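You operate a simulated robot arm through the tools that you are given. There is no shell and no other tool. Be economical: measure what you need, move in short steps, check, and stop when the job is done.

You are at the controls of a simulated two-armed robot. One attempt, no reset.

Task
Set the height bar by its card, then run the half pallet through.
Fine: clamp the bar; the tray stands too high: carry it to the sheet stand with both hands first; run to the end stops, nothing hits the bar; drive off after.

Only the result counts: the job must be done as asked and must still hold three seconds after the hand-in. Knocking over, shifting, dropping, spilling or breaking anything else fails it. Flat cloth is picked up by pressing the open fingertips on it (5 to 10 N) and closing them slowly along it; thin cloth reads only 2 to 8 mm in the jaws.

Robot
Two 7-joint arms with two-finger parallel grippers on one trunk, on a base that drives. Base frame: it is fixed to the floor where the robot stands at the start and does not move with it; the origin is under the middle of the robot, x ahead of it, y to its left, z up. Units: mm, rad, N and s.
The left shoulder is at the start at [60, 144, 876], the right one opposite. With the tool pointing down near the work surface each hand reaches from about 220 to 500 mm from the robot's upright axis, wherever it stands, measured 20 degrees to its own side. Places, roughly: broken half pallet [-1500, -250, 250]; height bar [800, 400, 1200]; height bar clamp [700, 100, 1200]; height card [700, 100, 1500]; table drive switch [0, 600, 700]; table end stops [1400, 100, 700]; table run button [200, 500, 700]; top of the sheet stand [0, 1100, 700]. Payload 1.57 kg a hand.
The TCP of each hand is the grasp point between the finger pads, 30 mm short of the fingertips. In the tool frame z runs along the fingers and y along their closing line. Largest opening 110 mm; finger width 24, thickness 12; the body of the gripper, 48 by 112 mm, starts 78 mm behind the TCP.
Orientation is that of the tool frame in the base frame, as [roll, pitch, yaw] about the fixed x, y, z axes, in that order (R = Rz(yaw) Ry(pitch) Rx(roll)). With the fingers straight down and closing along the base's y, the tool's x points along the base's -x, its y along +y and its z along -z.

Tools
- The arms move only by the tool send_rows. It takes "left_series", "right_series" or both (then of equal length, played together; a hand with none holds still); each is one flat list of numbers, 7 for each row, row after row: the shift along the base's x, y, z in m, then the turn, a rotation vector about the base's x, y, z in rad, then the gripper command, from -1 (fully open) to 1 (shut), values between in proportion. In form: [dx, dy, dz, rx, ry, rz, grip, dx, dy, dz, rx, ry, rz, grip, ...]. A call has 1 to 12 rows; each row is the pose to reach, as a shift and turn from the pose commanded when the call began. Rows are played at 5 a second. More than 50 mm and 0.15 rad between two rows, or a gripper value outside its range, and nothing of the call is played. Where a pose cannot be reached the arm comes as near as it can. A force on the tool above 90 N (or 10 N above the force at the start of the call, whichever is more), or a blocked arm, ends the call early, and 0.2 s more pass. The fingers move at their own pace (about 45 mm/s each) and stop on an object; they squeeze with about 43 N. The grip force told is the motor's: it shows also when the fingers shut on nothing. Time passes only in rows, and 0.2 s behind the last, so rows that repeat a pose let the fingers close. It gives the time, the measured TCP pose, the force on the tool (base axes), the opening and the grip force at its end, in the units of the frame above (readings bear some noise), with the torque about the TCP (base axes, N m) and any sound that the robot's microphone picked up.
- Cameras (640 x 400 px; columns grow to the right, rows downward): "scene" is now at [34.6, 51.4, 1495.3]; the picture's right is [0.62, -0.79, 0.00], its down [-0.53, -0.41, -0.74] and it looks along [0.58, 0.46, -0.67] (base axes); focal length 256 px, centre (320, 200). "left" rides on the left gripper at [70, -16, -141] in its tool frame; the picture's right is [0.23, 0.97, 0.00], its down [-0.86, 0.20, -0.48] and it looks along [-0.47, 0.11, 0.88] (tool axes); focal length 222 px, centre (320, 200). "right" rides on the right gripper at [70, 16, -141] in its tool frame; the picture's right is [-0.23, 0.97, 0.00], its down [-0.86, -0.20, -0.48] and it looks along [-0.47, -0.11, 0.88] (tool axes); focal length 222 px, centre (320, 200).
- get_image(camera): a new picture of that camera. It takes no simulated time.
- lift_body(by): slides the trunk up (or, below 0, down) by that many mm; the arms and the scene camera ride with it, the base frame stays. It gives what a move gives, with no picture.
- drive_base(legs): drives the robot by 1 to 6 legs, each [ahead, left, turn to the left] in mm, mm and rad, along the robot's own axes; the way and the turn of a leg run together, so that a leg with both is an arc; at most 1500 mm and 3.142 rad a leg. The arms and the cameras ride along, it lands a little off, and it stops where it bumps. It gives what a move gives.
- head_to(pan, tilt): turns the head with the scene camera to pan (to the left, within 1.501 rad either way) and tilt (down, from -0.506 to 1.204), counted from straight ahead of the robot. It gives what a move gives.
- locate(camera, pixels): for up to 12 pixels [column, row] of the newest picture of that camera ("zoom" is the newest enlarged one), the place [x, y, z] in the base frame of the surface seen there, good to about 2 mm. It takes no simulated time.
- close_up(camera, box): a new picture of the part [left, top, right, bottom] of that camera's present view, enlarged. It takes no simulated time.
- close_job(): hands the job in; it is judged then, once.

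Go step by step. Measure first, check grasps and placings, and put right what went wrong. The budget is 80 turns and 78 pictures, counting those below and the enlarged ones. Unless the task says otherwise, let go and move clear before handing in, and close with one line.

The tools are called after "Emit:" as name(argument=value, ...) on one line, values as JSON. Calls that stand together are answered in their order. send_rows: Moves the arms, as the interface text tells. Its arguments: {"type":"object","properties":{"left_series":{"type":"array"},"right_series":{"type":"array"}},"required":[]} The other tools are called the same way: lift_body (by) slides the trunk up or down; drive_base (legs) drives the base; head_to (pan, tilt) turns the head that bears the scene camera; get_image (camera) takes a picture; locate (camera, pixels) gives the place of the surface under pixels of a picture; close_up (camera, box) takes an enlarged picture of a part of a camera's view; close_job () hands the job in.

At the start:

```text
clock: 0.0
left_ee_pos: [271.6, 412.7, 999.9]
left_tcp_rot: [-3.141, 0.0, 3.142]
left_contact_force: [0.7, -0.2, 0.2]
left_ft_torque: [0.0, 0.03, 0.01]
left_finger_gap: 110.2
left_grip_force: 0.1
right_ee_pos: [391.0, 4.3, 1000.2]
right_tcp_rot: [-3.141, 0.002, -3.14]
right_contact_force: [0.1, 0.4, 0.1]
right_ft_torque: [-0.02, -0.02, -0.01]
right_finger_gap: 110.1
right_grip_force: 0.1
trunk travel left (down, up): [-475.0, 115.0]
robot x, y, heading: [1.2, -0.6, -0.006]
head pan, tilt: [0.665, 0.735]
```

scene: 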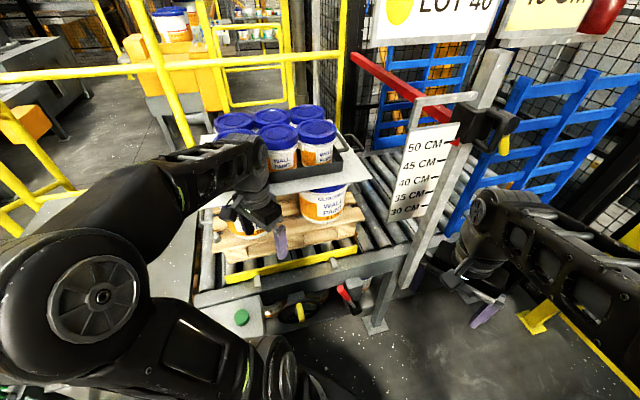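
right: 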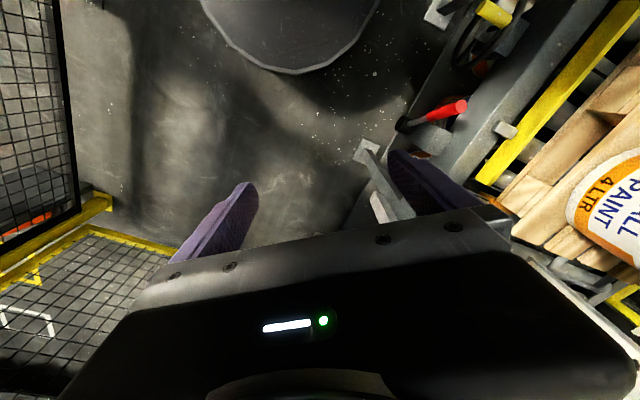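
left: 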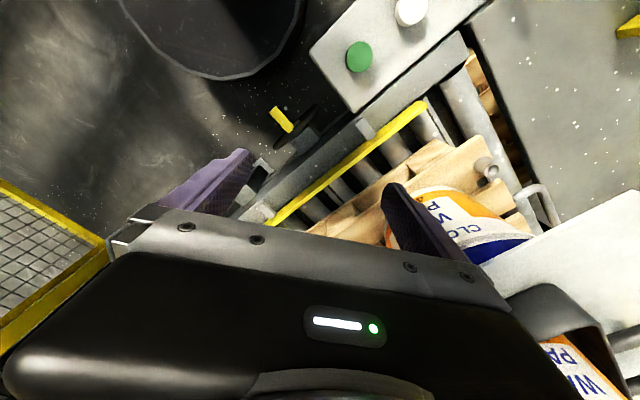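

The scene shows a roller table with a loaded half pallet, a tray with buckets on top, and a scaled post with a clamp at (490,130); the cards at the top of the picture are cut off. I'll tilt the head up to read them.

Emit:
head_to(pan=0.3, tilt=0.2)

Emit:
get_image(camera="scene")

```text
clock: 1.0
left_ee_pos: [272.2, 412.3, 1000.1]
left_tcp_rot: [-3.141, 0.001, 3.141]
left_contact_force: [0.3, -0.3, -0.6]
left_ft_torque: [-0.01, 0.0, -0.05]
left_finger_gap: 110.2
left_grip_force: 0.0
right_ee_pos: [389.5, 5.2, 1000.8]
right_tcp_rot: [3.141, 0.001, 3.141]
right_contact_force: [0.4, 0.3, -0.3]
right_ft_torque: [-0.02, 0.01, -0.01]
right_finger_gap: 109.9
right_grip_force: 0.0
trunk travel left (down, up): [-475.0, 115.0]
robot x, y, heading: [4.0, 0.1, 0.001]
head pan, tilt: [0.3, 0.201]
```

```text
74 pictures are left
```

scene: 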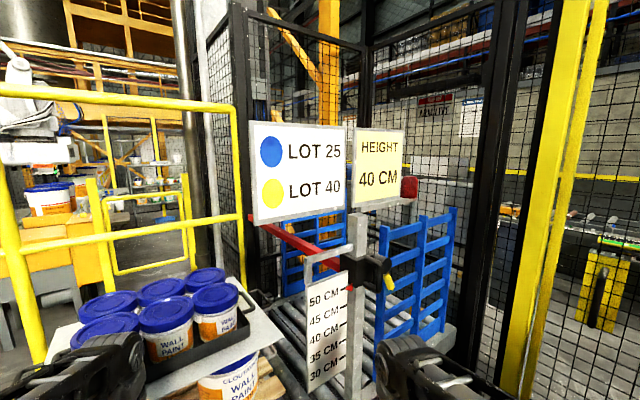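

The cards read "HEIGHT 40 CM" on yellow and "LOT 25 blue / LOT 40 yellow". I'll zoom in on the cards, scale and clamp.

Emit:
close_up(camera="scene", box=[240, 110, 440, 235])

Emit:
close_up(camera="scene", box=[230, 200, 470, 400])

Emit:
locate(camera="zoom", pixels=[[320, 200], [100, 100]])

```text
3.20 times, centred on (340, 172) of scene
```

zoom: 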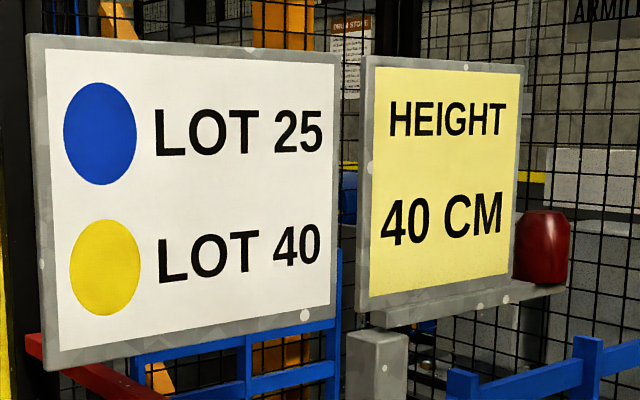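

```text
2.00 times, centred on (350, 300) of scene
```

zoom: 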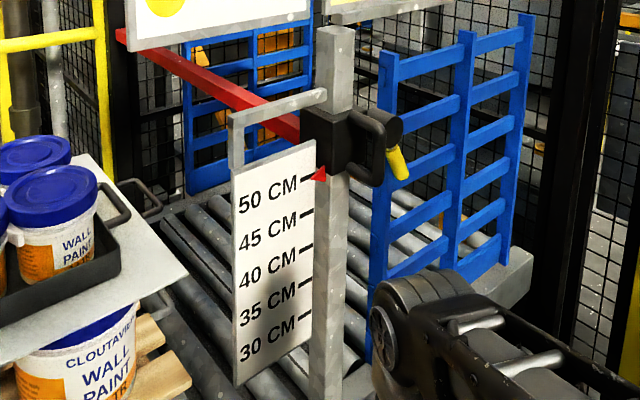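

```text
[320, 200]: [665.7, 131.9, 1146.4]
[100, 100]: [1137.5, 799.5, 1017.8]
```

The pointer stands at 50 CM, the card wants 40. Now I'll look at the table, tray, switch, and sheet stand.

Emit:
head_to(pan=1.45, tilt=0.65)

Emit:
get_image(camera="scene")

Emit:
head_to(pan=0.75, tilt=0.6)

Emit:
get_image(camera="scene")

```text
clock: 2.3
left_ee_pos: [270.8, 412.8, 1000.8]
left_tcp_rot: [3.141, 0.0, -3.141]
left_contact_force: [0.3, -0.3, -0.8]
left_ft_torque: [0.01, -0.01, 0.0]
left_finger_gap: 109.9
left_grip_force: 0.0
right_ee_pos: [389.5, 4.2, 1001.0]
right_tcp_rot: [-3.141, 0.001, 3.141]
right_contact_force: [0.3, 0.3, 0.6]
right_ft_torque: [0.0, 0.01, 0.02]
right_finger_gap: 109.6
right_grip_force: 0.0
trunk travel left (down, up): [-475.0, 115.0]
robot x, y, heading: [3.1, 0.5, -0.001]
head pan, tilt: [1.45, 0.649]
```

```text
71 pictures are left
```

scene: 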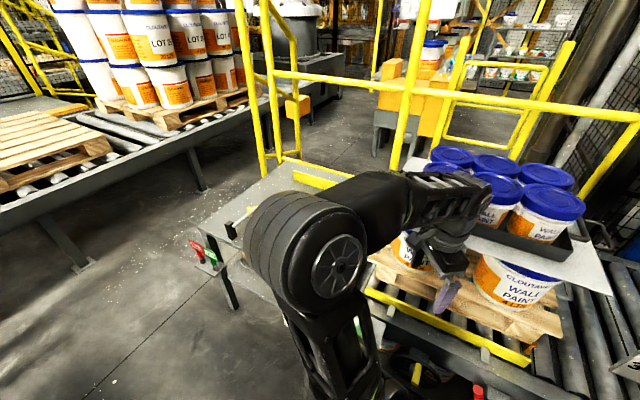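

```text
clock: 3.4
left_ee_pos: [271.2, 411.2, 999.3]
left_tcp_rot: [3.14, 0.0, -3.141]
left_contact_force: [-0.5, -0.3, -0.4]
left_ft_torque: [-0.01, 0.02, -0.01]
left_finger_gap: 109.9
left_grip_force: 0.2
right_ee_pos: [389.9, 5.0, 999.4]
right_tcp_rot: [-3.141, 0.003, -3.141]
right_contact_force: [-0.5, 0.3, -1.3]
right_ft_torque: [0.02, 0.03, 0.02]
right_finger_gap: 109.9
right_grip_force: 0.1
trunk travel left (down, up): [-475.0, 115.0]
robot x, y, heading: [3.1, 2.6, 0.003]
head pan, tilt: [0.75, 0.6]
```

```text
70 pictures are left
```

scene: 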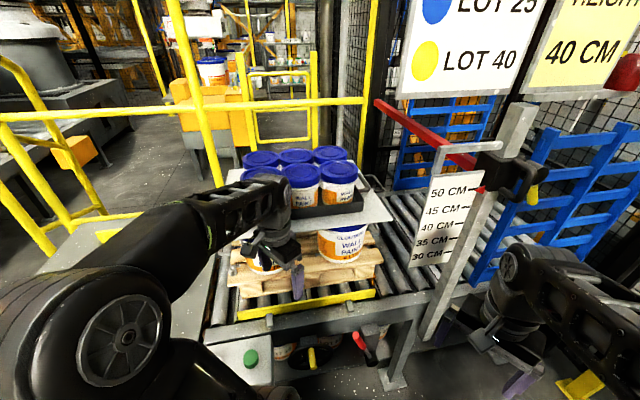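

I'll measure the table, pallet, tray, sheet, bar and clamp in this picture.

Emit:
locate(camera="scene", pixels=[[251, 357], [312, 360], [356, 338], [262, 310], [374, 292], [330, 211], [360, 183], [391, 218], [380, 100], [470, 165], [533, 193], [345, 245]])

Emit:
locate(camera="scene", pixels=[[480, 190], [460, 188], [447, 223], [440, 250], [460, 206], [500, 160], [90, 240], [395, 230], [230, 265], [382, 262], [337, 163], [425, 340]])

Emit:
close_up(camera="scene", box=[190, 130, 430, 280])

Emit:
close_up(camera="scene", box=[400, 110, 580, 220])

Emit:
close_up(camera="scene", box=[190, 270, 430, 400])

```text
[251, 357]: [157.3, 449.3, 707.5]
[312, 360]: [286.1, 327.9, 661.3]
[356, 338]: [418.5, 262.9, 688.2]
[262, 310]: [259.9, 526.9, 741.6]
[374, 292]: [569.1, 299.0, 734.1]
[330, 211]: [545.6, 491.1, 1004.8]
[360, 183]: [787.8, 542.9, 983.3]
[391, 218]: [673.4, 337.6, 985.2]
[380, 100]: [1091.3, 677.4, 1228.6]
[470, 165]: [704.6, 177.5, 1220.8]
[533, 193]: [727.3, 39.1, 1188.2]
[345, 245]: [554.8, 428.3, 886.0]
```

```text
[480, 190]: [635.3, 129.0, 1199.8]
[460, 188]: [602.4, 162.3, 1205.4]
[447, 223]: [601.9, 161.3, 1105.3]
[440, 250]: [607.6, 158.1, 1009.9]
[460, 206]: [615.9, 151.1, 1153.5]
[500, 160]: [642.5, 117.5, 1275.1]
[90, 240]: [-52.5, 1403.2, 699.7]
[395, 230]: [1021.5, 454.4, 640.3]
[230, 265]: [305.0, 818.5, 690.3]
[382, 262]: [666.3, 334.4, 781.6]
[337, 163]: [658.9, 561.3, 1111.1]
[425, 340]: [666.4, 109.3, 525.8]
```

```text
2.67 times, centred on (310, 205) of scene
```

zoom: 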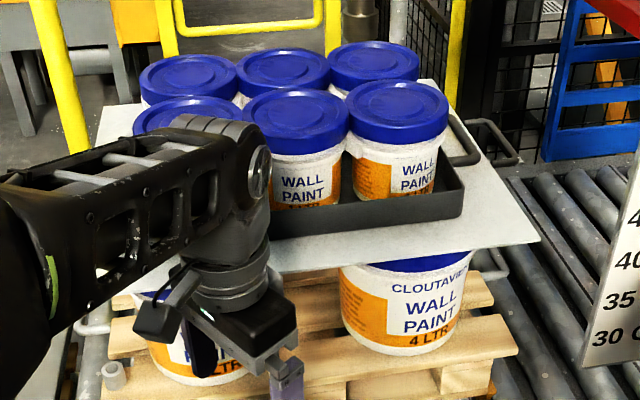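

```text
3.56 times, centred on (490, 165) of scene
```

zoom: 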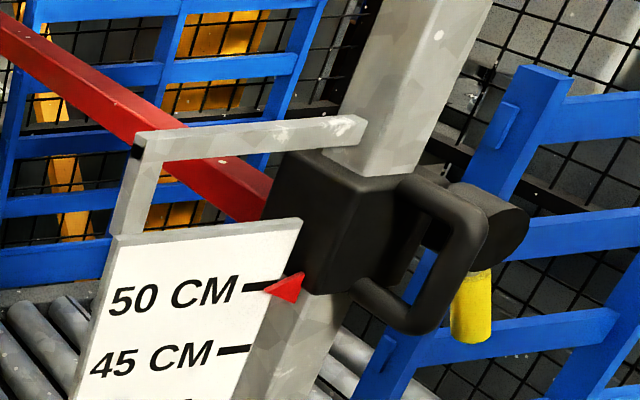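

```text
2.67 times, centred on (310, 335) of scene
```

zoom: 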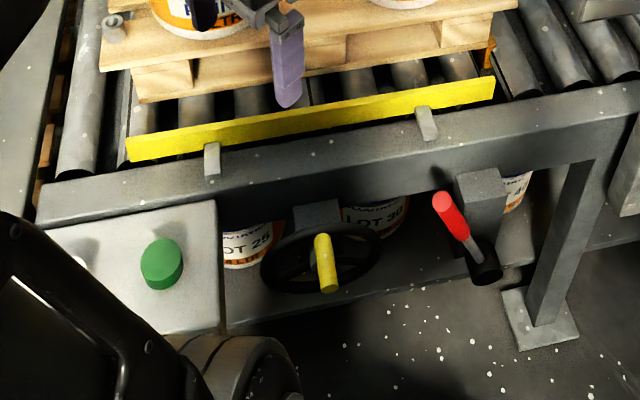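

The table runs along about (0.80, -0.59), with the bar across it; the yellow strip ends at (262,310) and (374,292) give that line. I'll back off and turn to face the table for a clear view.

Emit:
drive_base(legs=[[-300, 0, 0], [0, 0, 0.93]])

Emit:
head_to(pan=0.0, tilt=0.5)

Emit:
get_image(camera="scene")

Emit:
head_to(pan=-0.7, tilt=0.5)

Emit:
get_image(camera="scene")

```text
clock: 7.8
left_ee_pos: [-466.8, 464.1, 1001.2]
left_tcp_rot: [-3.141, -0.001, -2.212]
left_contact_force: [0.2, -0.5, -0.3]
left_ft_torque: [-0.02, -0.01, -0.01]
left_finger_gap: 110.1
left_grip_force: 0.1
right_ee_pos: [-69.9, 315.7, 999.5]
right_tcp_rot: [3.142, 0.001, -2.212]
right_contact_force: [-0.3, -0.1, -0.7]
right_ft_torque: [0.0, 0.05, -0.01]
right_finger_gap: 110.0
right_grip_force: 0.0
trunk travel left (down, up): [-475.0, 115.0]
robot x, y, heading: [-300.3, 0.5, 0.928]
head pan, tilt: [0.75, 0.6]
```

```text
clock: 8.9
left_ee_pos: [-467.4, 464.5, 999.0]
left_tcp_rot: [3.141, 0.0, -2.212]
left_contact_force: [-1.0, -0.1, -0.5]
left_ft_torque: [0.01, -0.01, 0.0]
left_finger_gap: 110.3
left_grip_force: 0.0
right_ee_pos: [-69.3, 315.3, 1000.0]
right_tcp_rot: [3.141, 0.001, -2.212]
right_contact_force: [0.8, 0.7, -0.8]
right_ft_torque: [0.01, -0.02, -0.01]
right_finger_gap: 109.9
right_grip_force: 0.0
trunk travel left (down, up): [-475.0, 115.0]
robot x, y, heading: [-298.0, 3.8, 0.928]
head pan, tilt: [0.0, 0.499]
```

```text
66 pictures are left
```

scene: 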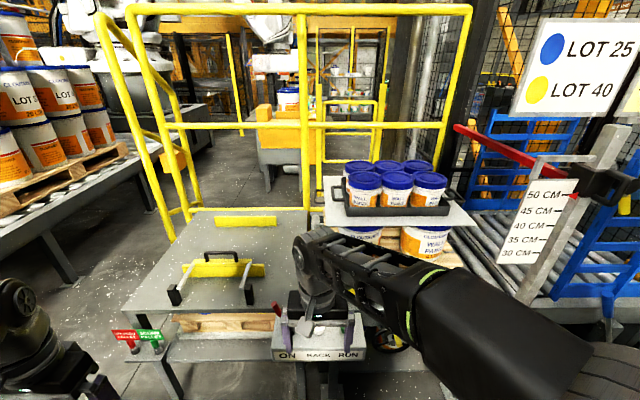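

```text
clock: 10.0
left_ee_pos: [-468.6, 463.1, 998.9]
left_tcp_rot: [3.14, 0.0, -2.212]
left_contact_force: [-0.3, -0.4, 0.2]
left_ft_torque: [0.0, 0.0, -0.01]
left_finger_gap: 109.9
left_grip_force: 0.1
right_ee_pos: [-69.6, 315.5, 1000.6]
right_tcp_rot: [-3.14, 0.001, -2.21]
right_contact_force: [-0.7, -0.6, -0.2]
right_ft_torque: [0.02, -0.02, 0.01]
right_finger_gap: 110.2
right_grip_force: 0.1
trunk travel left (down, up): [-475.0, 115.0]
robot x, y, heading: [-300.7, 3.2, 0.931]
head pan, tilt: [-0.7, 0.499]
```

```text
65 pictures are left
```

scene: 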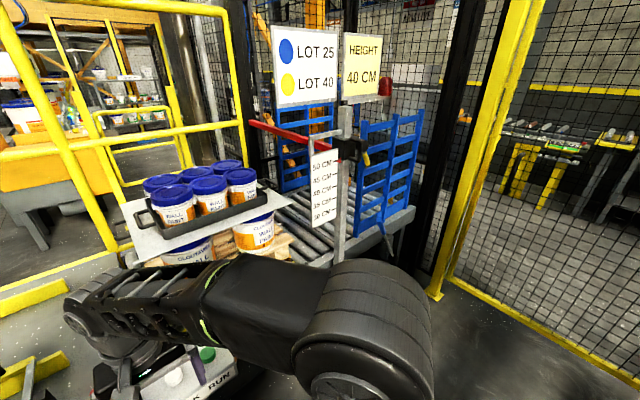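

The panel reads ON / BACK / RUN at (320,355), and the stand has yellow strips, black clips and red/green tags. I'll zoom in on these.

Emit:
head_to(pan=0.1, tilt=0.75)

Emit:
close_up(camera="scene", box=[80, 120, 340, 300])

Emit:
close_up(camera="scene", box=[260, 180, 460, 330])

Emit:
get_image(camera="right")

```text
clock: 11.1
left_ee_pos: [-466.9, 464.5, 998.8]
left_tcp_rot: [3.141, 0.001, -2.21]
left_contact_force: [-0.3, -0.5, -0.1]
left_ft_torque: [-0.02, -0.01, -0.03]
left_finger_gap: 109.8
left_grip_force: 0.1
right_ee_pos: [-69.6, 316.0, 1000.4]
right_tcp_rot: [-3.141, 0.002, -2.211]
right_contact_force: [0.2, -0.7, -0.1]
right_ft_torque: [-0.02, 0.02, 0.01]
right_finger_gap: 110.0
right_grip_force: 0.0
trunk travel left (down, up): [-475.0, 115.0]
robot x, y, heading: [-300.5, 2.8, 0.933]
head pan, tilt: [0.099, 0.75]
```

```text
2.22 times, centred on (210, 210) of scene
```

zoom: 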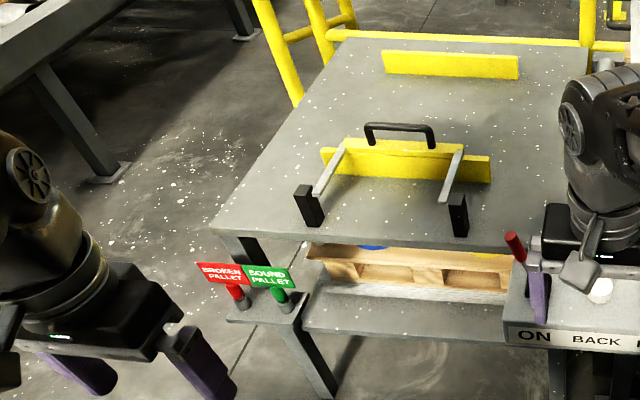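

```text
2.67 times, centred on (360, 255) of scene
```

zoom: 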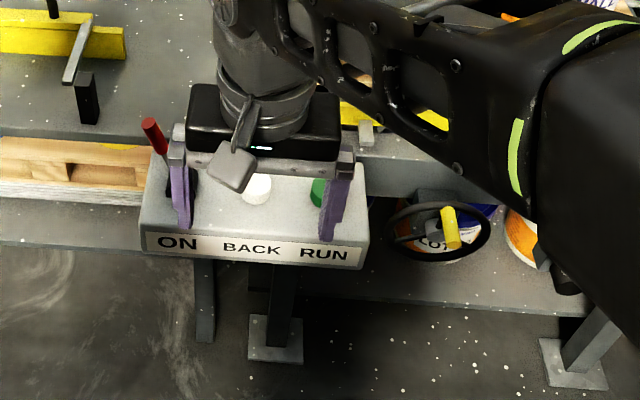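

```text
62 pictures are left
```

right: 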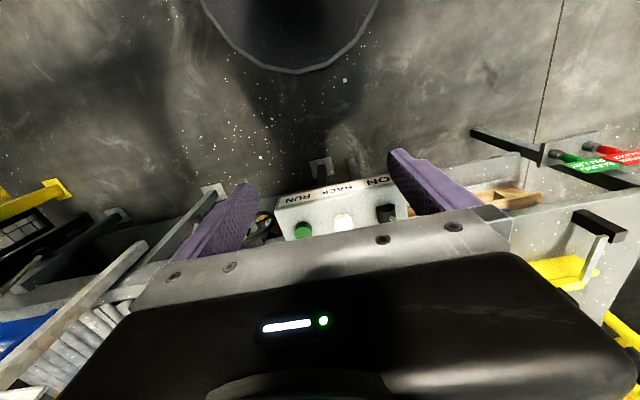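

I'll measure the stand and the switch box.

Emit:
get_image(camera="scene")

Emit:
locate(camera="scene", pixels=[[177, 217], [330, 235], [237, 138], [330, 140], [256, 148], [313, 150], [226, 194], [299, 205], [218, 216], [287, 218], [268, 178], [312, 224]])

Emit:
close_up(camera="scene", box=[290, 210, 400, 290])

Emit:
locate(camera="zoom", pixels=[[90, 100], [160, 190], [320, 190], [430, 190], [120, 260], [470, 270]])

```text
61 pictures are left
```

scene: 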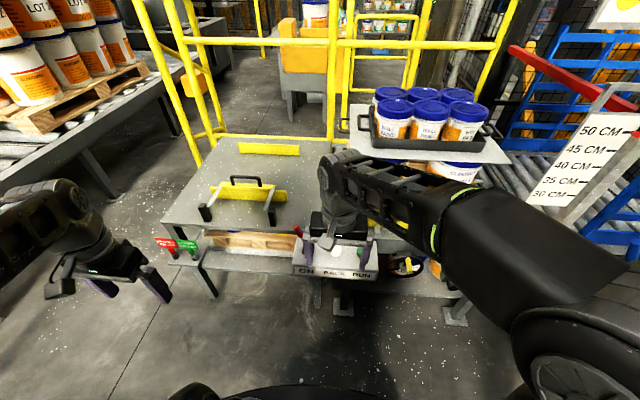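

```text
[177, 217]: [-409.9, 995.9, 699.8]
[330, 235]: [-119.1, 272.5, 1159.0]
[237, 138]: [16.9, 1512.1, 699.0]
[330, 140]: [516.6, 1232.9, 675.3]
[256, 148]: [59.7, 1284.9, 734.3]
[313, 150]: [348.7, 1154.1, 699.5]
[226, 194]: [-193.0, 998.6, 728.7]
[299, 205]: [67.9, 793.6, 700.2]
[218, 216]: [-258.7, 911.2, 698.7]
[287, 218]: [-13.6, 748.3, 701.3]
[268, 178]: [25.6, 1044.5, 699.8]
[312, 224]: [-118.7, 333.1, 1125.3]
```

```text
5.00 times, centred on (345, 250) of scene
```

zoom: 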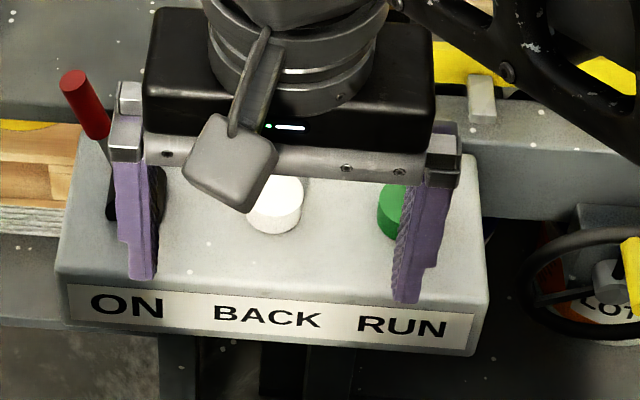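

```text
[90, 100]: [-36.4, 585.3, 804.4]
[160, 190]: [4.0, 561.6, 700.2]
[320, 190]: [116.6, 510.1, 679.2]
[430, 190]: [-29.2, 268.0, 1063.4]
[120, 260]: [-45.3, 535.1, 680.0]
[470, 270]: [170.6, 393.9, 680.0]
```

Table-aligned axes: u=(0.8,-0.6) along, v=(0.6,0.8) across. Before driving over to the clamp I need to know where the mesh fence is.

Emit:
head_to(pan=-0.8, tilt=0.45)

Emit:
get_image(camera="scene")

Emit:
locate(camera="scene", pixels=[[490, 305], [560, 345], [600, 375], [385, 275], [370, 265], [320, 280], [360, 150], [340, 130]])

```text
clock: 12.3
left_ee_pos: [-467.5, 464.2, 999.1]
left_tcp_rot: [3.14, 0.0, -2.212]
left_contact_force: [1.4, 0.1, -0.5]
left_ft_torque: [0.01, 0.0, -0.01]
left_finger_gap: 110.0
left_grip_force: 0.1
right_ee_pos: [-69.2, 315.6, 1000.2]
right_tcp_rot: [-3.141, 0.002, -2.211]
right_contact_force: [0.6, 0.7, 0.1]
right_ft_torque: [0.02, -0.03, -0.01]
right_finger_gap: 110.1
right_grip_force: 0.1
trunk travel left (down, up): [-475.0, 115.0]
robot x, y, heading: [-298.1, 1.6, 0.931]
head pan, tilt: [-0.799, 0.45]
```

```text
59 pictures are left
```

scene: 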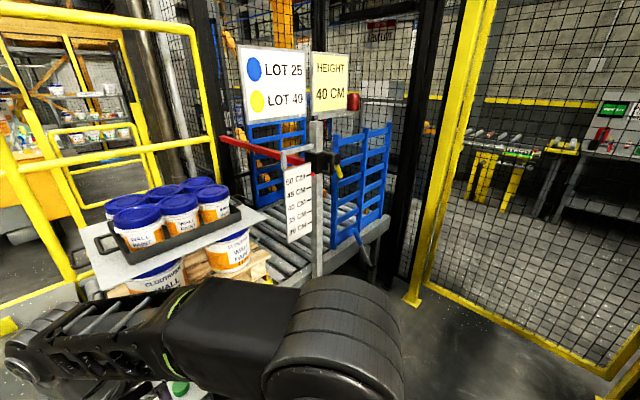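

```text
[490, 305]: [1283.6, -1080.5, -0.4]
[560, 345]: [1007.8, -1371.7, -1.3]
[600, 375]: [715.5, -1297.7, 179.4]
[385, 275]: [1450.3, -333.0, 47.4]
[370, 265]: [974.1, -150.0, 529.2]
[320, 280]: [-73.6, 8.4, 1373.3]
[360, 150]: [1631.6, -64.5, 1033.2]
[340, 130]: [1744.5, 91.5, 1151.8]
```

The fence is over a metre off, at (490,305) and beyond, so there is room. I'll drive right along the table to stand in front of the clamp.

Emit:
drive_base(legs=[[40, -740, 0]])

Emit:
head_to(pan=0.0, tilt=0.5)

Emit:
get_image(camera="scene")

Emit:
get_image(camera="right")

```text
clock: 16.3
left_ee_pos: [145.2, 57.8, 998.5]
left_tcp_rot: [3.14, 0.001, -2.205]
left_contact_force: [0.7, 0.5, 0.0]
left_ft_torque: [0.02, 0.03, 0.0]
left_finger_gap: 110.0
left_grip_force: 0.1
right_ee_pos: [544.2, -87.7, 1000.4]
right_tcp_rot: [3.141, 0.003, -2.208]
right_contact_force: [0.7, 0.1, 0.0]
right_ft_torque: [0.0, 0.03, -0.01]
right_finger_gap: 110.3
right_grip_force: 0.0
trunk travel left (down, up): [-475.0, 115.0]
robot x, y, heading: [313.6, -403.8, 0.936]
head pan, tilt: [-0.799, 0.45]
```

```text
clock: 17.5
left_ee_pos: [144.8, 58.7, 1000.1]
left_tcp_rot: [3.141, 0.0, -2.205]
left_contact_force: [1.1, -0.4, 0.0]
left_ft_torque: [0.0, -0.01, -0.01]
left_finger_gap: 109.9
left_grip_force: 0.0
right_ee_pos: [543.6, -88.4, 1000.9]
right_tcp_rot: [-3.141, 0.001, -2.205]
right_contact_force: [-0.2, -0.5, 0.6]
right_ft_torque: [0.0, 0.02, 0.03]
right_finger_gap: 110.0
right_grip_force: 0.1
trunk travel left (down, up): [-475.0, 115.0]
robot x, y, heading: [314.6, -405.0, 0.933]
head pan, tilt: [0.0, 0.499]
```

```text
58 pictures are left
```

scene: 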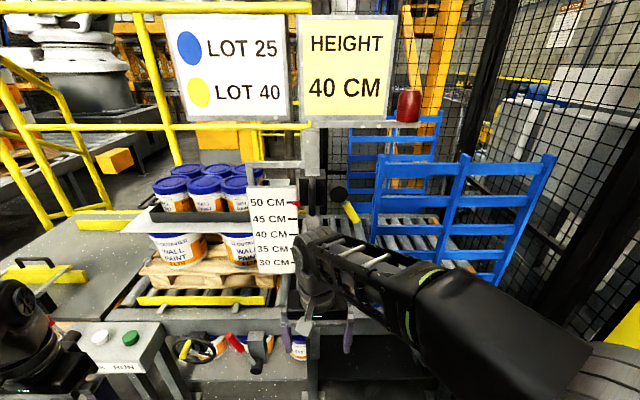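

```text
57 pictures are left
```

right: 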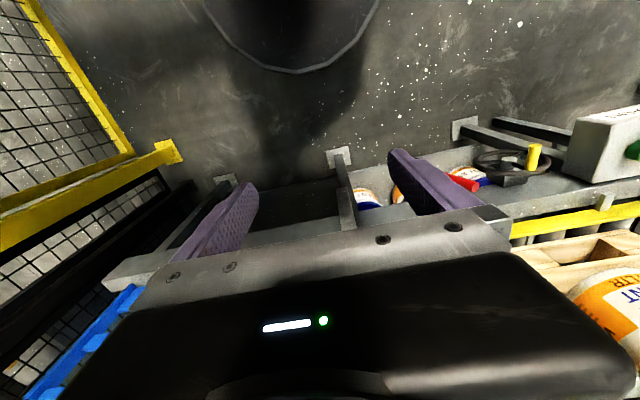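

The clamp is now straight ahead at about (330,195). I'll zoom in and measure it.

Emit:
close_up(camera="scene", box=[240, 130, 400, 230])

Emit:
locate(camera="zoom", pixels=[[395, 260], [440, 330], [220, 290], [290, 290], [280, 60], [300, 300], [335, 310], [370, 250], [120, 290], [215, 330], [260, 230], [345, 200]])

```text
4.00 times, centred on (320, 180) of scene
```

zoom: 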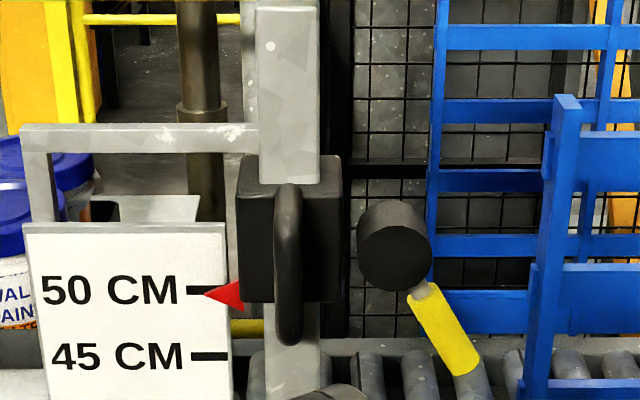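

```text
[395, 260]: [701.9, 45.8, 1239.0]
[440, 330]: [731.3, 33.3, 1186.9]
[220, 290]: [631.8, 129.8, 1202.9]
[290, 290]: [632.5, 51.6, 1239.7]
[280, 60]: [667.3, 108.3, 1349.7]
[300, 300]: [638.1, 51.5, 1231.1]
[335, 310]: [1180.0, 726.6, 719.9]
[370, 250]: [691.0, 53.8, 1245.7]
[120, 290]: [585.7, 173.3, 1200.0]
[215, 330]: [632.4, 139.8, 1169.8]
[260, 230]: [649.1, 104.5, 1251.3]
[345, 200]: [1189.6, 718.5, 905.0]
```

Pointer is on 50 (z≈1203). The clamp slide has a vertical D-handle at about (632,51,1235), and a hub at about (701,46,1240) whose yellow lever points down-right. I'll raise the trunk, close in a little, then point both hands forward.

Emit:
lift_body(by=100)

Emit:
drive_base(legs=[[50, 0, 0]])

Emit:
send_rows(left_series=[0.031, -0.007, 0.012, 0.105, -0.078, 0, -1, 0.062, -0.014, 0.023, 0.21, -0.156, 0, -1, 0.094, -0.0215, 0.034, 0.315, -0.234, 0, -1, 0.125, -0.029, 0.045, 0.42, -0.312, 0, -1, 0.156, -0.036, 0.056, 0.525, -0.39, 0, -1, 0.187, -0.043, 0.068, 0.63, -0.468, 0, -1, 0.218, -0.05, 0.079, 0.736, -0.546, 0, -1, 0.25, -0.057, 0.09, 0.841, -0.624, 0, -1, 0.281, -0.0645, 0.101, 0.946, -0.702, 0, -1, 0.312, -0.072, 0.112, 1.051, -0.78, 0, -1, 0.343, -0.079, 0.124, 1.156, -0.858, 0, -1, 0.374, -0.086, 0.135, 1.261, -0.936, 0, -1], right_series=[0.02, -0.013, 0.007, 0.105, -0.078, 0, -1, 0.04, -0.026, 0.015, 0.21, -0.156, 0, -1, 0.06, -0.04, 0.022, 0.315, -0.234, 0, -1, 0.08, -0.053, 0.03, 0.42, -0.312, 0, -1, 0.1, -0.066, 0.037, 0.525, -0.39, 0, -1, 0.118, -0.079, 0.045, 0.63, -0.468, 0, -1, 0.135, -0.09, 0.052, 0.736, -0.546, 0, -1, 0.15, -0.1, 0.06, 0.841, -0.624, 0, -1, 0.16, -0.107, 0.067, 0.946, -0.702, 0, -1, 0.165, -0.11, 0.075, 1.051, -0.78, 0, -1, 0.168, -0.112, 0.082, 1.156, -0.858, 0, -1, 0.17, -0.114, 0.09, 1.261, -0.936, 0, -1])

Emit:
get_image(camera="scene")

Emit:
get_image(camera="left")

```text
clock: 18.8
left_ee_pos: [144.9, 57.5, 1100.2]
left_tcp_rot: [-3.141, 0.0, -2.205]
left_contact_force: [-0.3, 0.7, -0.4]
left_ft_torque: [0.02, -0.01, 0.01]
left_finger_gap: 110.1
left_grip_force: 0.1
right_ee_pos: [544.3, -88.8, 1101.5]
right_tcp_rot: [3.138, 0.001, -2.206]
right_contact_force: [0.4, 0.6, 0.2]
right_ft_torque: [-0.02, 0.03, -0.03]
right_finger_gap: 109.9
right_grip_force: 0.0
trunk travel left (down, up): [-575.0, 15.0]
robot x, y, heading: [317.0, -402.5, 0.935]
head pan, tilt: [0.0, 0.499]
```

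```text
clock: 19.7
left_ee_pos: [175.5, 100.9, 1099.2]
left_tcp_rot: [-3.141, -0.002, -2.205]
left_contact_force: [0.2, 0.9, -0.5]
left_ft_torque: [-0.04, -0.01, 0.01]
left_finger_gap: 109.9
left_grip_force: 0.0
right_ee_pos: [574.2, -47.3, 1098.6]
right_tcp_rot: [-3.141, 0.0, -2.207]
right_contact_force: [0.5, 1.4, -0.6]
right_ft_torque: [-0.05, 0.05, 0.0]
right_finger_gap: 110.0
right_grip_force: 0.2
trunk travel left (down, up): [-575.0, 15.0]
robot x, y, heading: [344.0, -366.9, 0.938]
head pan, tilt: [0.0, 0.499]
```

```text
clock: 22.3
left_ee_pos: [609.4, -34.6, 1236.8]
left_tcp_rot: [-2.369, 1.337, -1.645]
left_contact_force: [-0.3, 0.7, 0.3]
left_ft_torque: [-0.01, 0.01, 0.0]
left_finger_gap: 109.9
left_grip_force: 0.0
left hand out of reach, approached as far as the arm can: row 6, 7, 8, 9, 10, 11, 12
right_ee_pos: [795.4, -92.3, 1290.2]
right_tcp_rot: [-3.101, 1.515, -2.168]
right_contact_force: [-0.6, 0.0, 0.0]
right_ft_torque: [-0.01, -0.01, 0.0]
right_finger_gap: 109.9
right_grip_force: 0.1
right hand out of reach, approached as far as the arm can: row 7, 8, 9, 10, 11, 12
trunk travel left (down, up): [-575.0, 15.0]
robot x, y, heading: [342.1, -366.6, 0.94]
head pan, tilt: [0.0, 0.499]
stopped in row 12 (left hand): the arm was blocked; the commanded pose is now the measured one
```

```text
55 pictures are left
```

scene: 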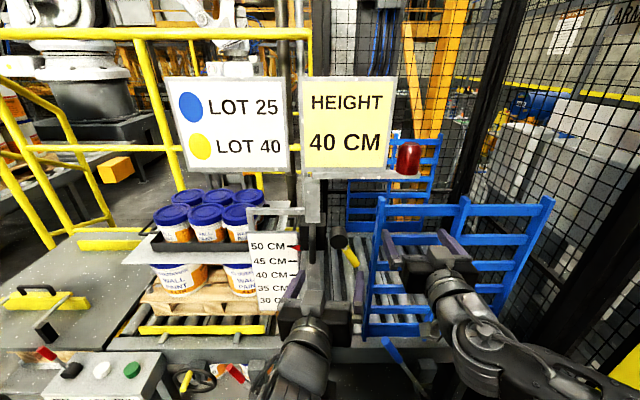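

```text
54 pictures are left
```

left: 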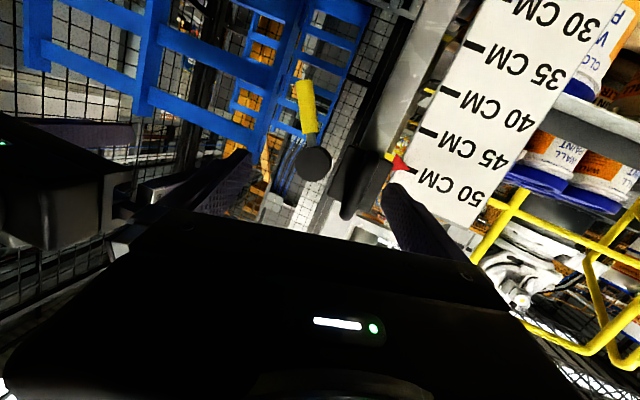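

Both hands were too near the body for a forward-pointing tool, and the left stopped with a slight yaw, short of the handle. I'll back the base off 130 mm so the arms can extend, then check.

Emit:
drive_base(legs=[[-130, 0, 0]])

```text
clock: 23.6
left_ee_pos: [530.7, -142.4, 1237.5]
left_tcp_rot: [-2.369, 1.339, -1.645]
left_contact_force: [-0.2, -0.9, 0.4]
left_ft_torque: [0.04, -0.02, 0.02]
left_finger_gap: 110.0
left_grip_force: 0.0
right_ee_pos: [717.3, -197.7, 1291.5]
right_tcp_rot: [-3.092, 1.517, -2.163]
right_contact_force: [-0.1, 0.4, -0.7]
right_ft_torque: [0.01, 0.0, -0.01]
right_finger_gap: 109.9
right_grip_force: 0.1
trunk travel left (down, up): [-575.0, 15.0]
robot x, y, heading: [266.0, -469.4, 0.939]
head pan, tilt: [0.0, 0.499]
```

I'll bring the left hand to about 75 mm short of the D-handle and the right hand to the lever's height, rolled to the lever's slant.

Emit:
send_rows(left_series=[0.01, 0.03, 0, 0, 0, 0, -1, 0.02, 0.06, 0, 0, 0, 0, -1, 0.03, 0.09, 0, 0, 0, 0, -1, 0.04, 0.12, 0, 0, 0, 0, -1, 0.05, 0.15, 0, 0, 0, 0, -1, 0.05, 0.152, 0, 0, 0, 0, -1], right_series=[0.003, 0.022, -0.018, -0.057, -0.077, 0, -1, 0.006, 0.044, -0.036, -0.113, -0.155, 0, -1, 0.009, 0.066, -0.053, -0.17, -0.232, 0, -1, 0.012, 0.088, -0.071, -0.226, -0.309, 0, -1, 0.016, 0.11, -0.088, -0.283, -0.387, 0, -1, 0.019, 0.133, -0.106, -0.339, -0.464, 0, -1])

Emit:
get_image(camera="left")

Emit:
get_image(camera="right")

```text
clock: 25.0
left_ee_pos: [581.6, 12.6, 1236.2]
left_tcp_rot: [-2.371, 1.339, -1.646]
left_contact_force: [0.9, 1.1, -0.2]
left_ft_torque: [0.0, 0.02, -0.01]
left_finger_gap: 109.9
left_grip_force: 0.1
right_ee_pos: [736.5, -63.8, 1184.1]
right_tcp_rot: [-1.648, 0.99, -0.73]
right_contact_force: [0.9, 0.3, 0.3]
right_ft_torque: [-0.01, -0.01, -0.02]
right_finger_gap: 110.0
right_grip_force: 0.0
trunk travel left (down, up): [-575.0, 15.0]
robot x, y, heading: [268.6, -471.7, 0.938]
head pan, tilt: [0.0, 0.499]
```

```text
53 pictures are left
```

left: 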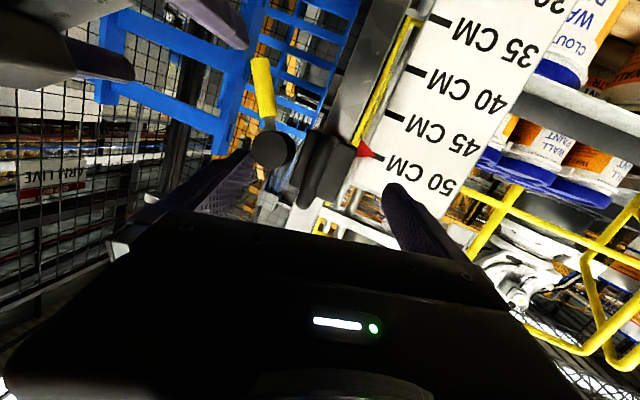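

```text
52 pictures are left
```

right: 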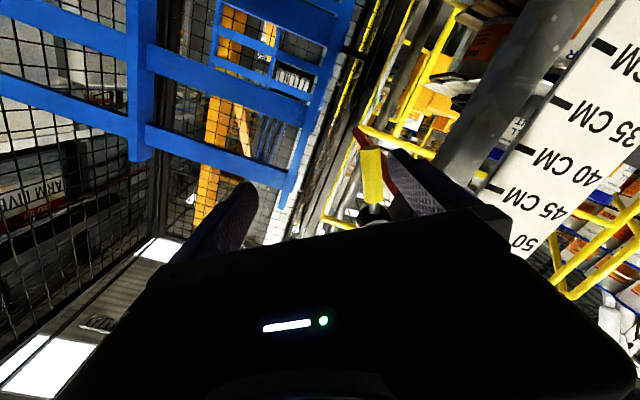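

Both hands reached their places. I'll measure the handle and lever from the left and right pictures.

Emit:
locate(camera="left", pixels=[[330, 150], [308, 185], [320, 165], [345, 170], [275, 148], [262, 70], [267, 105]])

Emit:
locate(camera="right", pixels=[[370, 155], [372, 175], [374, 195], [362, 175], [382, 175], [376, 212]])

Emit:
close_up(camera="left", box=[200, 40, 440, 220])

Emit:
close_up(camera="scene", box=[240, 190, 420, 310])

```text
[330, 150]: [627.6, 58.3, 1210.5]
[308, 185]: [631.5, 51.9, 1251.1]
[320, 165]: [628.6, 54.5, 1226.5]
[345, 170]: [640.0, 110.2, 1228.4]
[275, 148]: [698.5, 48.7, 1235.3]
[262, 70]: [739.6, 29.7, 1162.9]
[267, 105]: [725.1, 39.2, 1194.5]
```

```text
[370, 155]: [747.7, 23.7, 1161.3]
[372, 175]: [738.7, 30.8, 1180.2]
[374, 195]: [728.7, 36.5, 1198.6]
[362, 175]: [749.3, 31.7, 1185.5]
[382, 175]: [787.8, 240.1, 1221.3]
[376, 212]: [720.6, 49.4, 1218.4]
```

```text
2.22 times, centred on (320, 130) of left
```

zoom: 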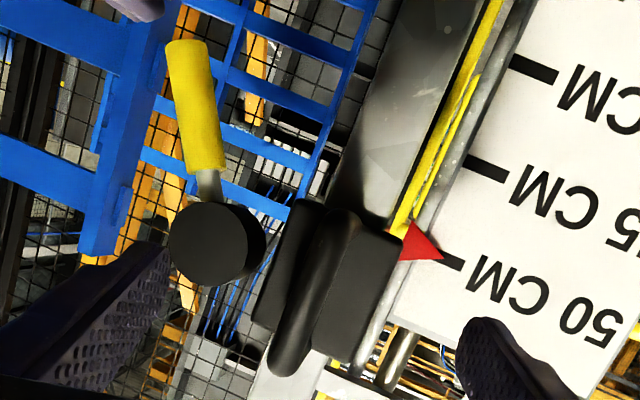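

```text
3.33 times, centred on (330, 250) of scene
```

zoom: 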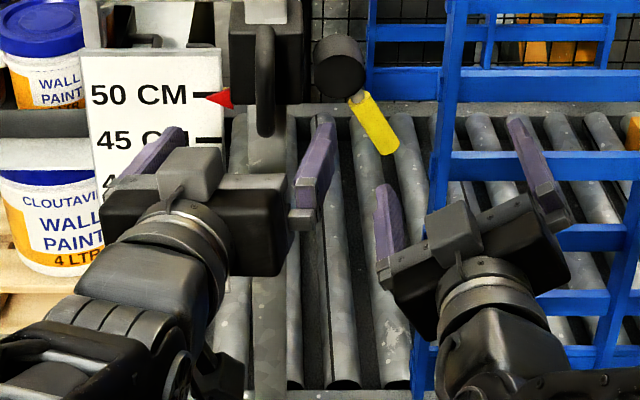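

The handle bar is near (636,59) and the hub edge is about 32 mm to its right, so I narrow the left fingers before moving in to grasp it. The right fingers narrow too.

Emit:
send_rows(left_series=[0, 0, 0, 0, 0, 0, 0.31, 0, 0, 0, 0, 0, 0.31, 0, 0, 0, 0, 0, 0.31, 0, 0, 0, 0, 0, 0.31, 0.018, 0.015, 0, 0, 0, 0, 0.31, 0.035, 0.03, 0, 0, 0, 0, 0.31, 0.052, 0.045, 0, 0, 0, 0, 0.31, 0.052, 0.045, 0, 0, 0, 0, 0.31, 0.052, 0.045, 0, 0, 0, 0, 1, 0.052, 0.045, 0, 0, 0, 0, 1, 0.052, 0.045, 0, 0, 0, 0, 1], right_series=[0, 0, 0, 0, 0, 0, 0, 0, 0, 0, 0, 0, 0, 0, 0, 0, 0, 0, 0, 0, 0, 0, 0, 0, 0, 0, 0, 0, 0, 0, 0, 0, 0, 0, 0, 0, 0, 0, 0, 0, 0, 0, 0, 0, 0, 0, 0, 0, 0, 0, 0, 0, 0, 0, 0, 0, 0, 0, 0, 0, 0, 0, 0, 0, 0, 0, 0, 0, 0, 0, 0, 0, 0, 0, 0, 0, 0])

Emit:
close_up(camera="scene", box=[240, 190, 420, 310])

```text
refused: series must hold 7 numbers for each row
```

```text
3.33 times, centred on (330, 250) of scene
```

zoom: 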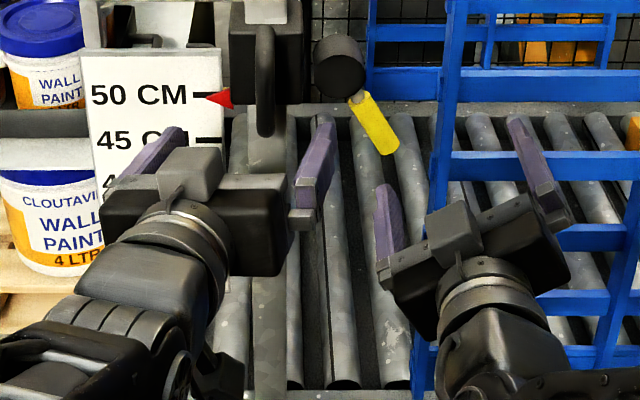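

The rows had a wrong count, so nothing moved. I'll resend with correct rows.

Emit:
send_rows(left_series=[0, 0, 0, 0, 0, 0, 0.31, 0, 0, 0, 0, 0, 0, 0.31, 0, 0, 0, 0, 0, 0, 0.31, 0, 0, 0, 0, 0, 0, 0.31, 0.018, 0.015, 0, 0, 0, 0, 0.31, 0.035, 0.03, 0, 0, 0, 0, 0.31, 0.052, 0.045, 0, 0, 0, 0, 0.31, 0.052, 0.045, 0, 0, 0, 0, 0.31, 0.052, 0.045, 0, 0, 0, 0, 1, 0.052, 0.045, 0, 0, 0, 0, 1, 0.052, 0.045, 0, 0, 0, 0, 1])

Emit:
close_up(camera="scene", box=[240, 190, 420, 310])

```text
clock: 27.4
left_ee_pos: [633.9, 57.1, 1235.9]
left_tcp_rot: [-2.377, 1.337, -1.652]
left_contact_force: [-0.5, -0.3, -0.2]
left_ft_torque: [0.51, 0.28, 0.01]
left_finger_gap: 19.6
left_grip_force: 30.4
right_ee_pos: [735.7, -63.2, 1184.3]
right_tcp_rot: [-1.646, 0.991, -0.73]
right_contact_force: [-0.3, -0.3, -0.4]
right_ft_torque: [0.01, -0.01, 0.01]
right_finger_gap: 109.9
right_grip_force: 0.0
trunk travel left (down, up): [-575.0, 15.0]
robot x, y, heading: [269.0, -468.2, 0.934]
head pan, tilt: [0.0, 0.499]
```

```text
3.33 times, centred on (330, 250) of scene
```

zoom: 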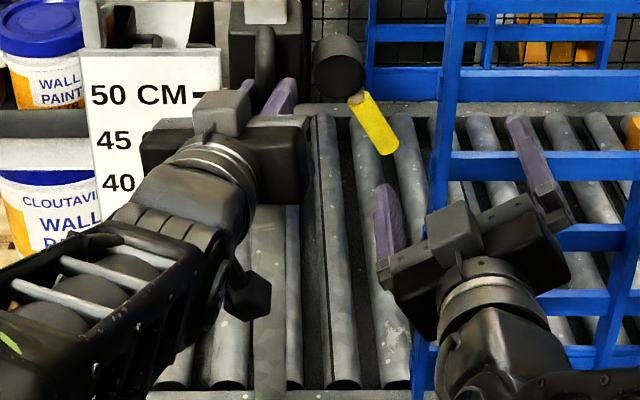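

Left grip is solid on the handle (19.6 mm). Now the right hand goes onto the yellow lever.

Emit:
send_rows(right_series=[-0.015, 0.011, 0, 0, 0, 0, 0.09, -0.03, 0.022, 0, 0, 0, 0, 0.09, -0.0435, 0.032, -0.002, 0, 0, 0, 0.09, -0.0435, 0.032, -0.002, 0, 0, 0, 0.09, -0.027, 0.054, -0.004, 0, 0, 0, 0.09, -0.01, 0.078, -0.004, 0, 0, 0, 0.09, 0.007, 0.101, -0.004, 0, 0, 0, 0.09, 0.007, 0.101, -0.004, 0, 0, 0, 0.09])

Emit:
get_image(camera="right")

Emit:
close_up(camera="scene", box=[240, 190, 420, 310])

```text
clock: 29.2
left_ee_pos: [633.6, 56.7, 1236.0]
left_tcp_rot: [-2.376, 1.338, -1.651]
left_contact_force: [-1.9, -0.8, -2.9]
left_ft_torque: [0.8, 0.51, -0.03]
left_finger_gap: 19.6
left_grip_force: 33.6
right_ee_pos: [742.6, 37.2, 1180.2]
right_tcp_rot: [-1.648, 0.991, -0.729]
right_contact_force: [0.4, 0.6, -0.4]
right_ft_torque: [0.02, -0.02, 0.01]
right_finger_gap: 50.2
right_grip_force: 0.1
trunk travel left (down, up): [-575.0, 15.0]
robot x, y, heading: [269.7, -470.5, 0.931]
head pan, tilt: [0.0, 0.499]
```

```text
47 pictures are left
```

right: 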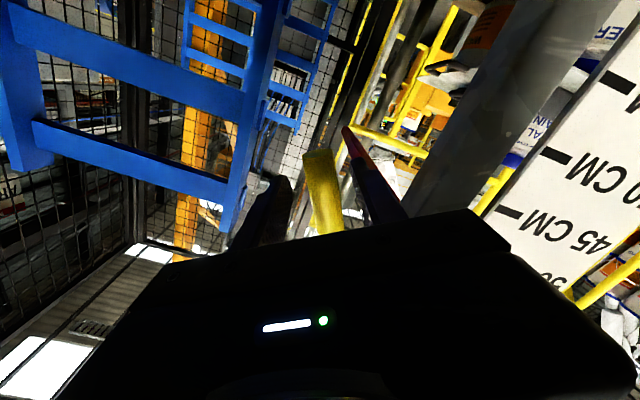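

```text
3.33 times, centred on (330, 250) of scene
```

zoom: 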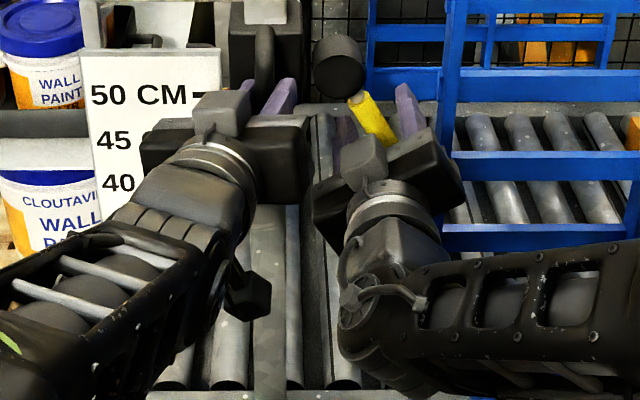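

The lever sits between the right fingers. I'll grip it and try a small counter-clockwise turn, watching the torque.

Emit:
send_rows(right_series=[0, 0, 0, 0, 0, 0, 1, 0, 0, 0, 0, 0, 0, 1, 0, 0, 0, 0, 0, 0, 1, 0.0035, -0.0026, 0.0033, -0.044, -0.06, 0, 1, 0.0069, -0.0051, 0.0068, -0.0885, -0.121, 0, 1, 0.01, -0.0073, 0.0107, -0.133, -0.182, 0, 1, 0.0129, -0.0094, 0.0148, -0.177, -0.242, 0, 1, 0.0129, -0.0094, 0.0148, -0.177, -0.242, 0, 1])

Emit:
close_up(camera="scene", box=[240, 190, 420, 310])

```text
clock: 31.0
left_ee_pos: [633.4, 56.1, 1235.6]
left_tcp_rot: [-2.377, 1.337, -1.65]
left_contact_force: [-4.5, -5.1, -2.6]
left_ft_torque: [0.62, 0.73, -0.03]
left_finger_gap: 19.8
left_grip_force: 33.3
right_ee_pos: [756.7, 27.9, 1195.4]
right_tcp_rot: [-1.608, 0.693, -0.701]
right_contact_force: [2.1, 2.9, -2.9]
right_ft_torque: [-0.23, 0.01, -0.19]
right_finger_gap: 21.3
right_grip_force: 34.9
trunk travel left (down, up): [-575.0, 15.0]
robot x, y, heading: [269.3, -469.9, 0.933]
head pan, tilt: [0.0, 0.499]
```

```text
3.33 times, centred on (330, 250) of scene
```

zoom: 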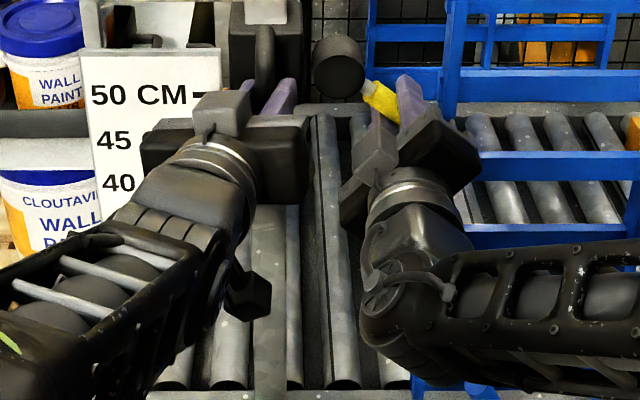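

The lever turned 0.3 rad with little force. I'll continue another 0.6 rad in the same direction.

Emit:
send_rows(right_series=[0.0025, -0.0018, 0.0045, -0.044, -0.06, 0, 1, 0.0049, -0.0036, 0.0091, -0.0885, -0.121, 0, 1, 0.0068, -0.005, 0.014, -0.133, -0.182, 0, 1, 0.0086, -0.0063, 0.019, -0.177, -0.242, 0, 1, 0.01, -0.0073, 0.0242, -0.221, -0.3025, 0, 1, 0.0112, -0.0082, 0.0295, -0.2655, -0.363, 0, 1, 0.0119, -0.0087, 0.035, -0.31, -0.4235, 0, 1, 0.0124, -0.0091, 0.0403, -0.354, -0.484, 0, 1, 0.0124, -0.0091, 0.0403, -0.354, -0.484, 0, 1])

Emit:
close_up(camera="scene", box=[240, 190, 420, 310])

```text
clock: 33.0
left_ee_pos: [634.3, 56.7, 1236.2]
left_tcp_rot: [-2.371, 1.338, -1.648]
left_contact_force: [-14.0, -7.8, 0.7]
left_ft_torque: [0.36, 0.96, 0.08]
left_finger_gap: 19.9
left_grip_force: 33.6
right_ee_pos: [769.3, 17.5, 1234.1]
right_tcp_rot: [-1.571, 0.092, -0.689]
right_contact_force: [8.6, -2.3, -17.9]
right_ft_torque: [-0.72, -0.84, 0.07]
right_finger_gap: 21.1
right_grip_force: 35.0
trunk travel left (down, up): [-575.0, 15.0]
robot x, y, heading: [268.6, -470.0, 0.938]
head pan, tilt: [0.0, 0.499]
```

```text
3.33 times, centred on (330, 250) of scene
```

zoom: 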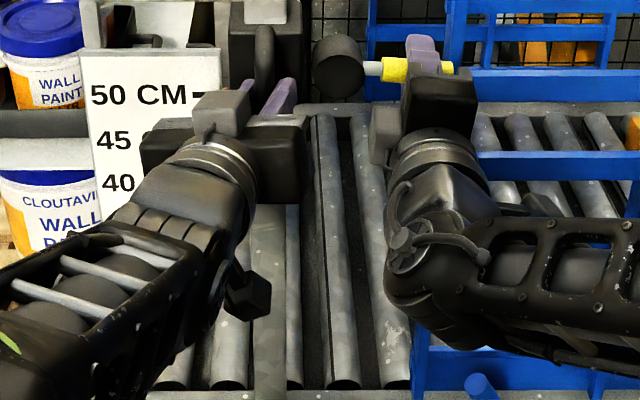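

The lever reached horizontal and resistance rose to 18 N, so this is an end stop. I'll test whether the slide is free by lowering both hands 10 mm together.

Emit:
send_rows(left_series=[0, 0, -0.003, 0, 0, 0, 1, 0, 0, -0.006, 0, 0, 0, 1, 0, 0, -0.01, 0, 0, 0, 1, 0, 0, -0.01, 0, 0, 0, 1], right_series=[0, 0, -0.005, 0.015, 0.02, 0, 1, 0, 0, -0.009, 0.03, 0.04, 0, 1, 0, 0, -0.014, 0.03, 0.04, 0, 1, 0, 0, -0.014, 0.03, 0.04, 0, 1])

Emit:
close_up(camera="scene", box=[240, 190, 420, 310])

```text
clock: 34.0
left_ee_pos: [635.0, 56.9, 1231.5]
left_tcp_rot: [-2.341, 1.346, -1.619]
left_contact_force: [0.1, 7.1, 26.8]
left_ft_torque: [0.79, 0.54, -0.01]
left_finger_gap: 19.7
left_grip_force: 33.4
right_ee_pos: [769.1, 17.5, 1227.0]
right_tcp_rot: [-1.561, 0.148, -0.683]
right_contact_force: [12.1, 8.4, 17.9]
right_ft_torque: [0.56, 0.97, -0.25]
right_finger_gap: 22.0
right_grip_force: 35.0
trunk travel left (down, up): [-575.0, 15.0]
robot x, y, heading: [272.9, -468.7, 0.931]
head pan, tilt: [0.0, 0.499]
```

```text
3.33 times, centred on (330, 250) of scene
```

zoom: 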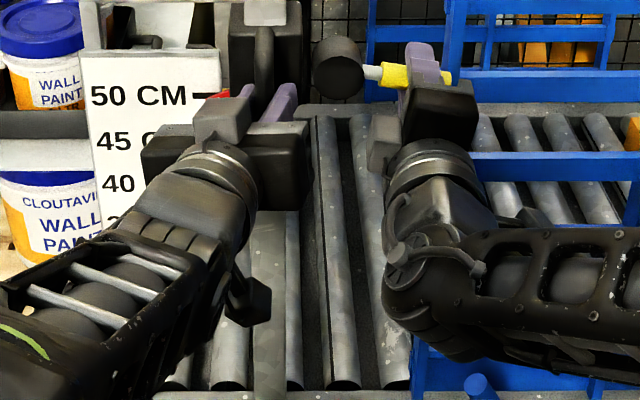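

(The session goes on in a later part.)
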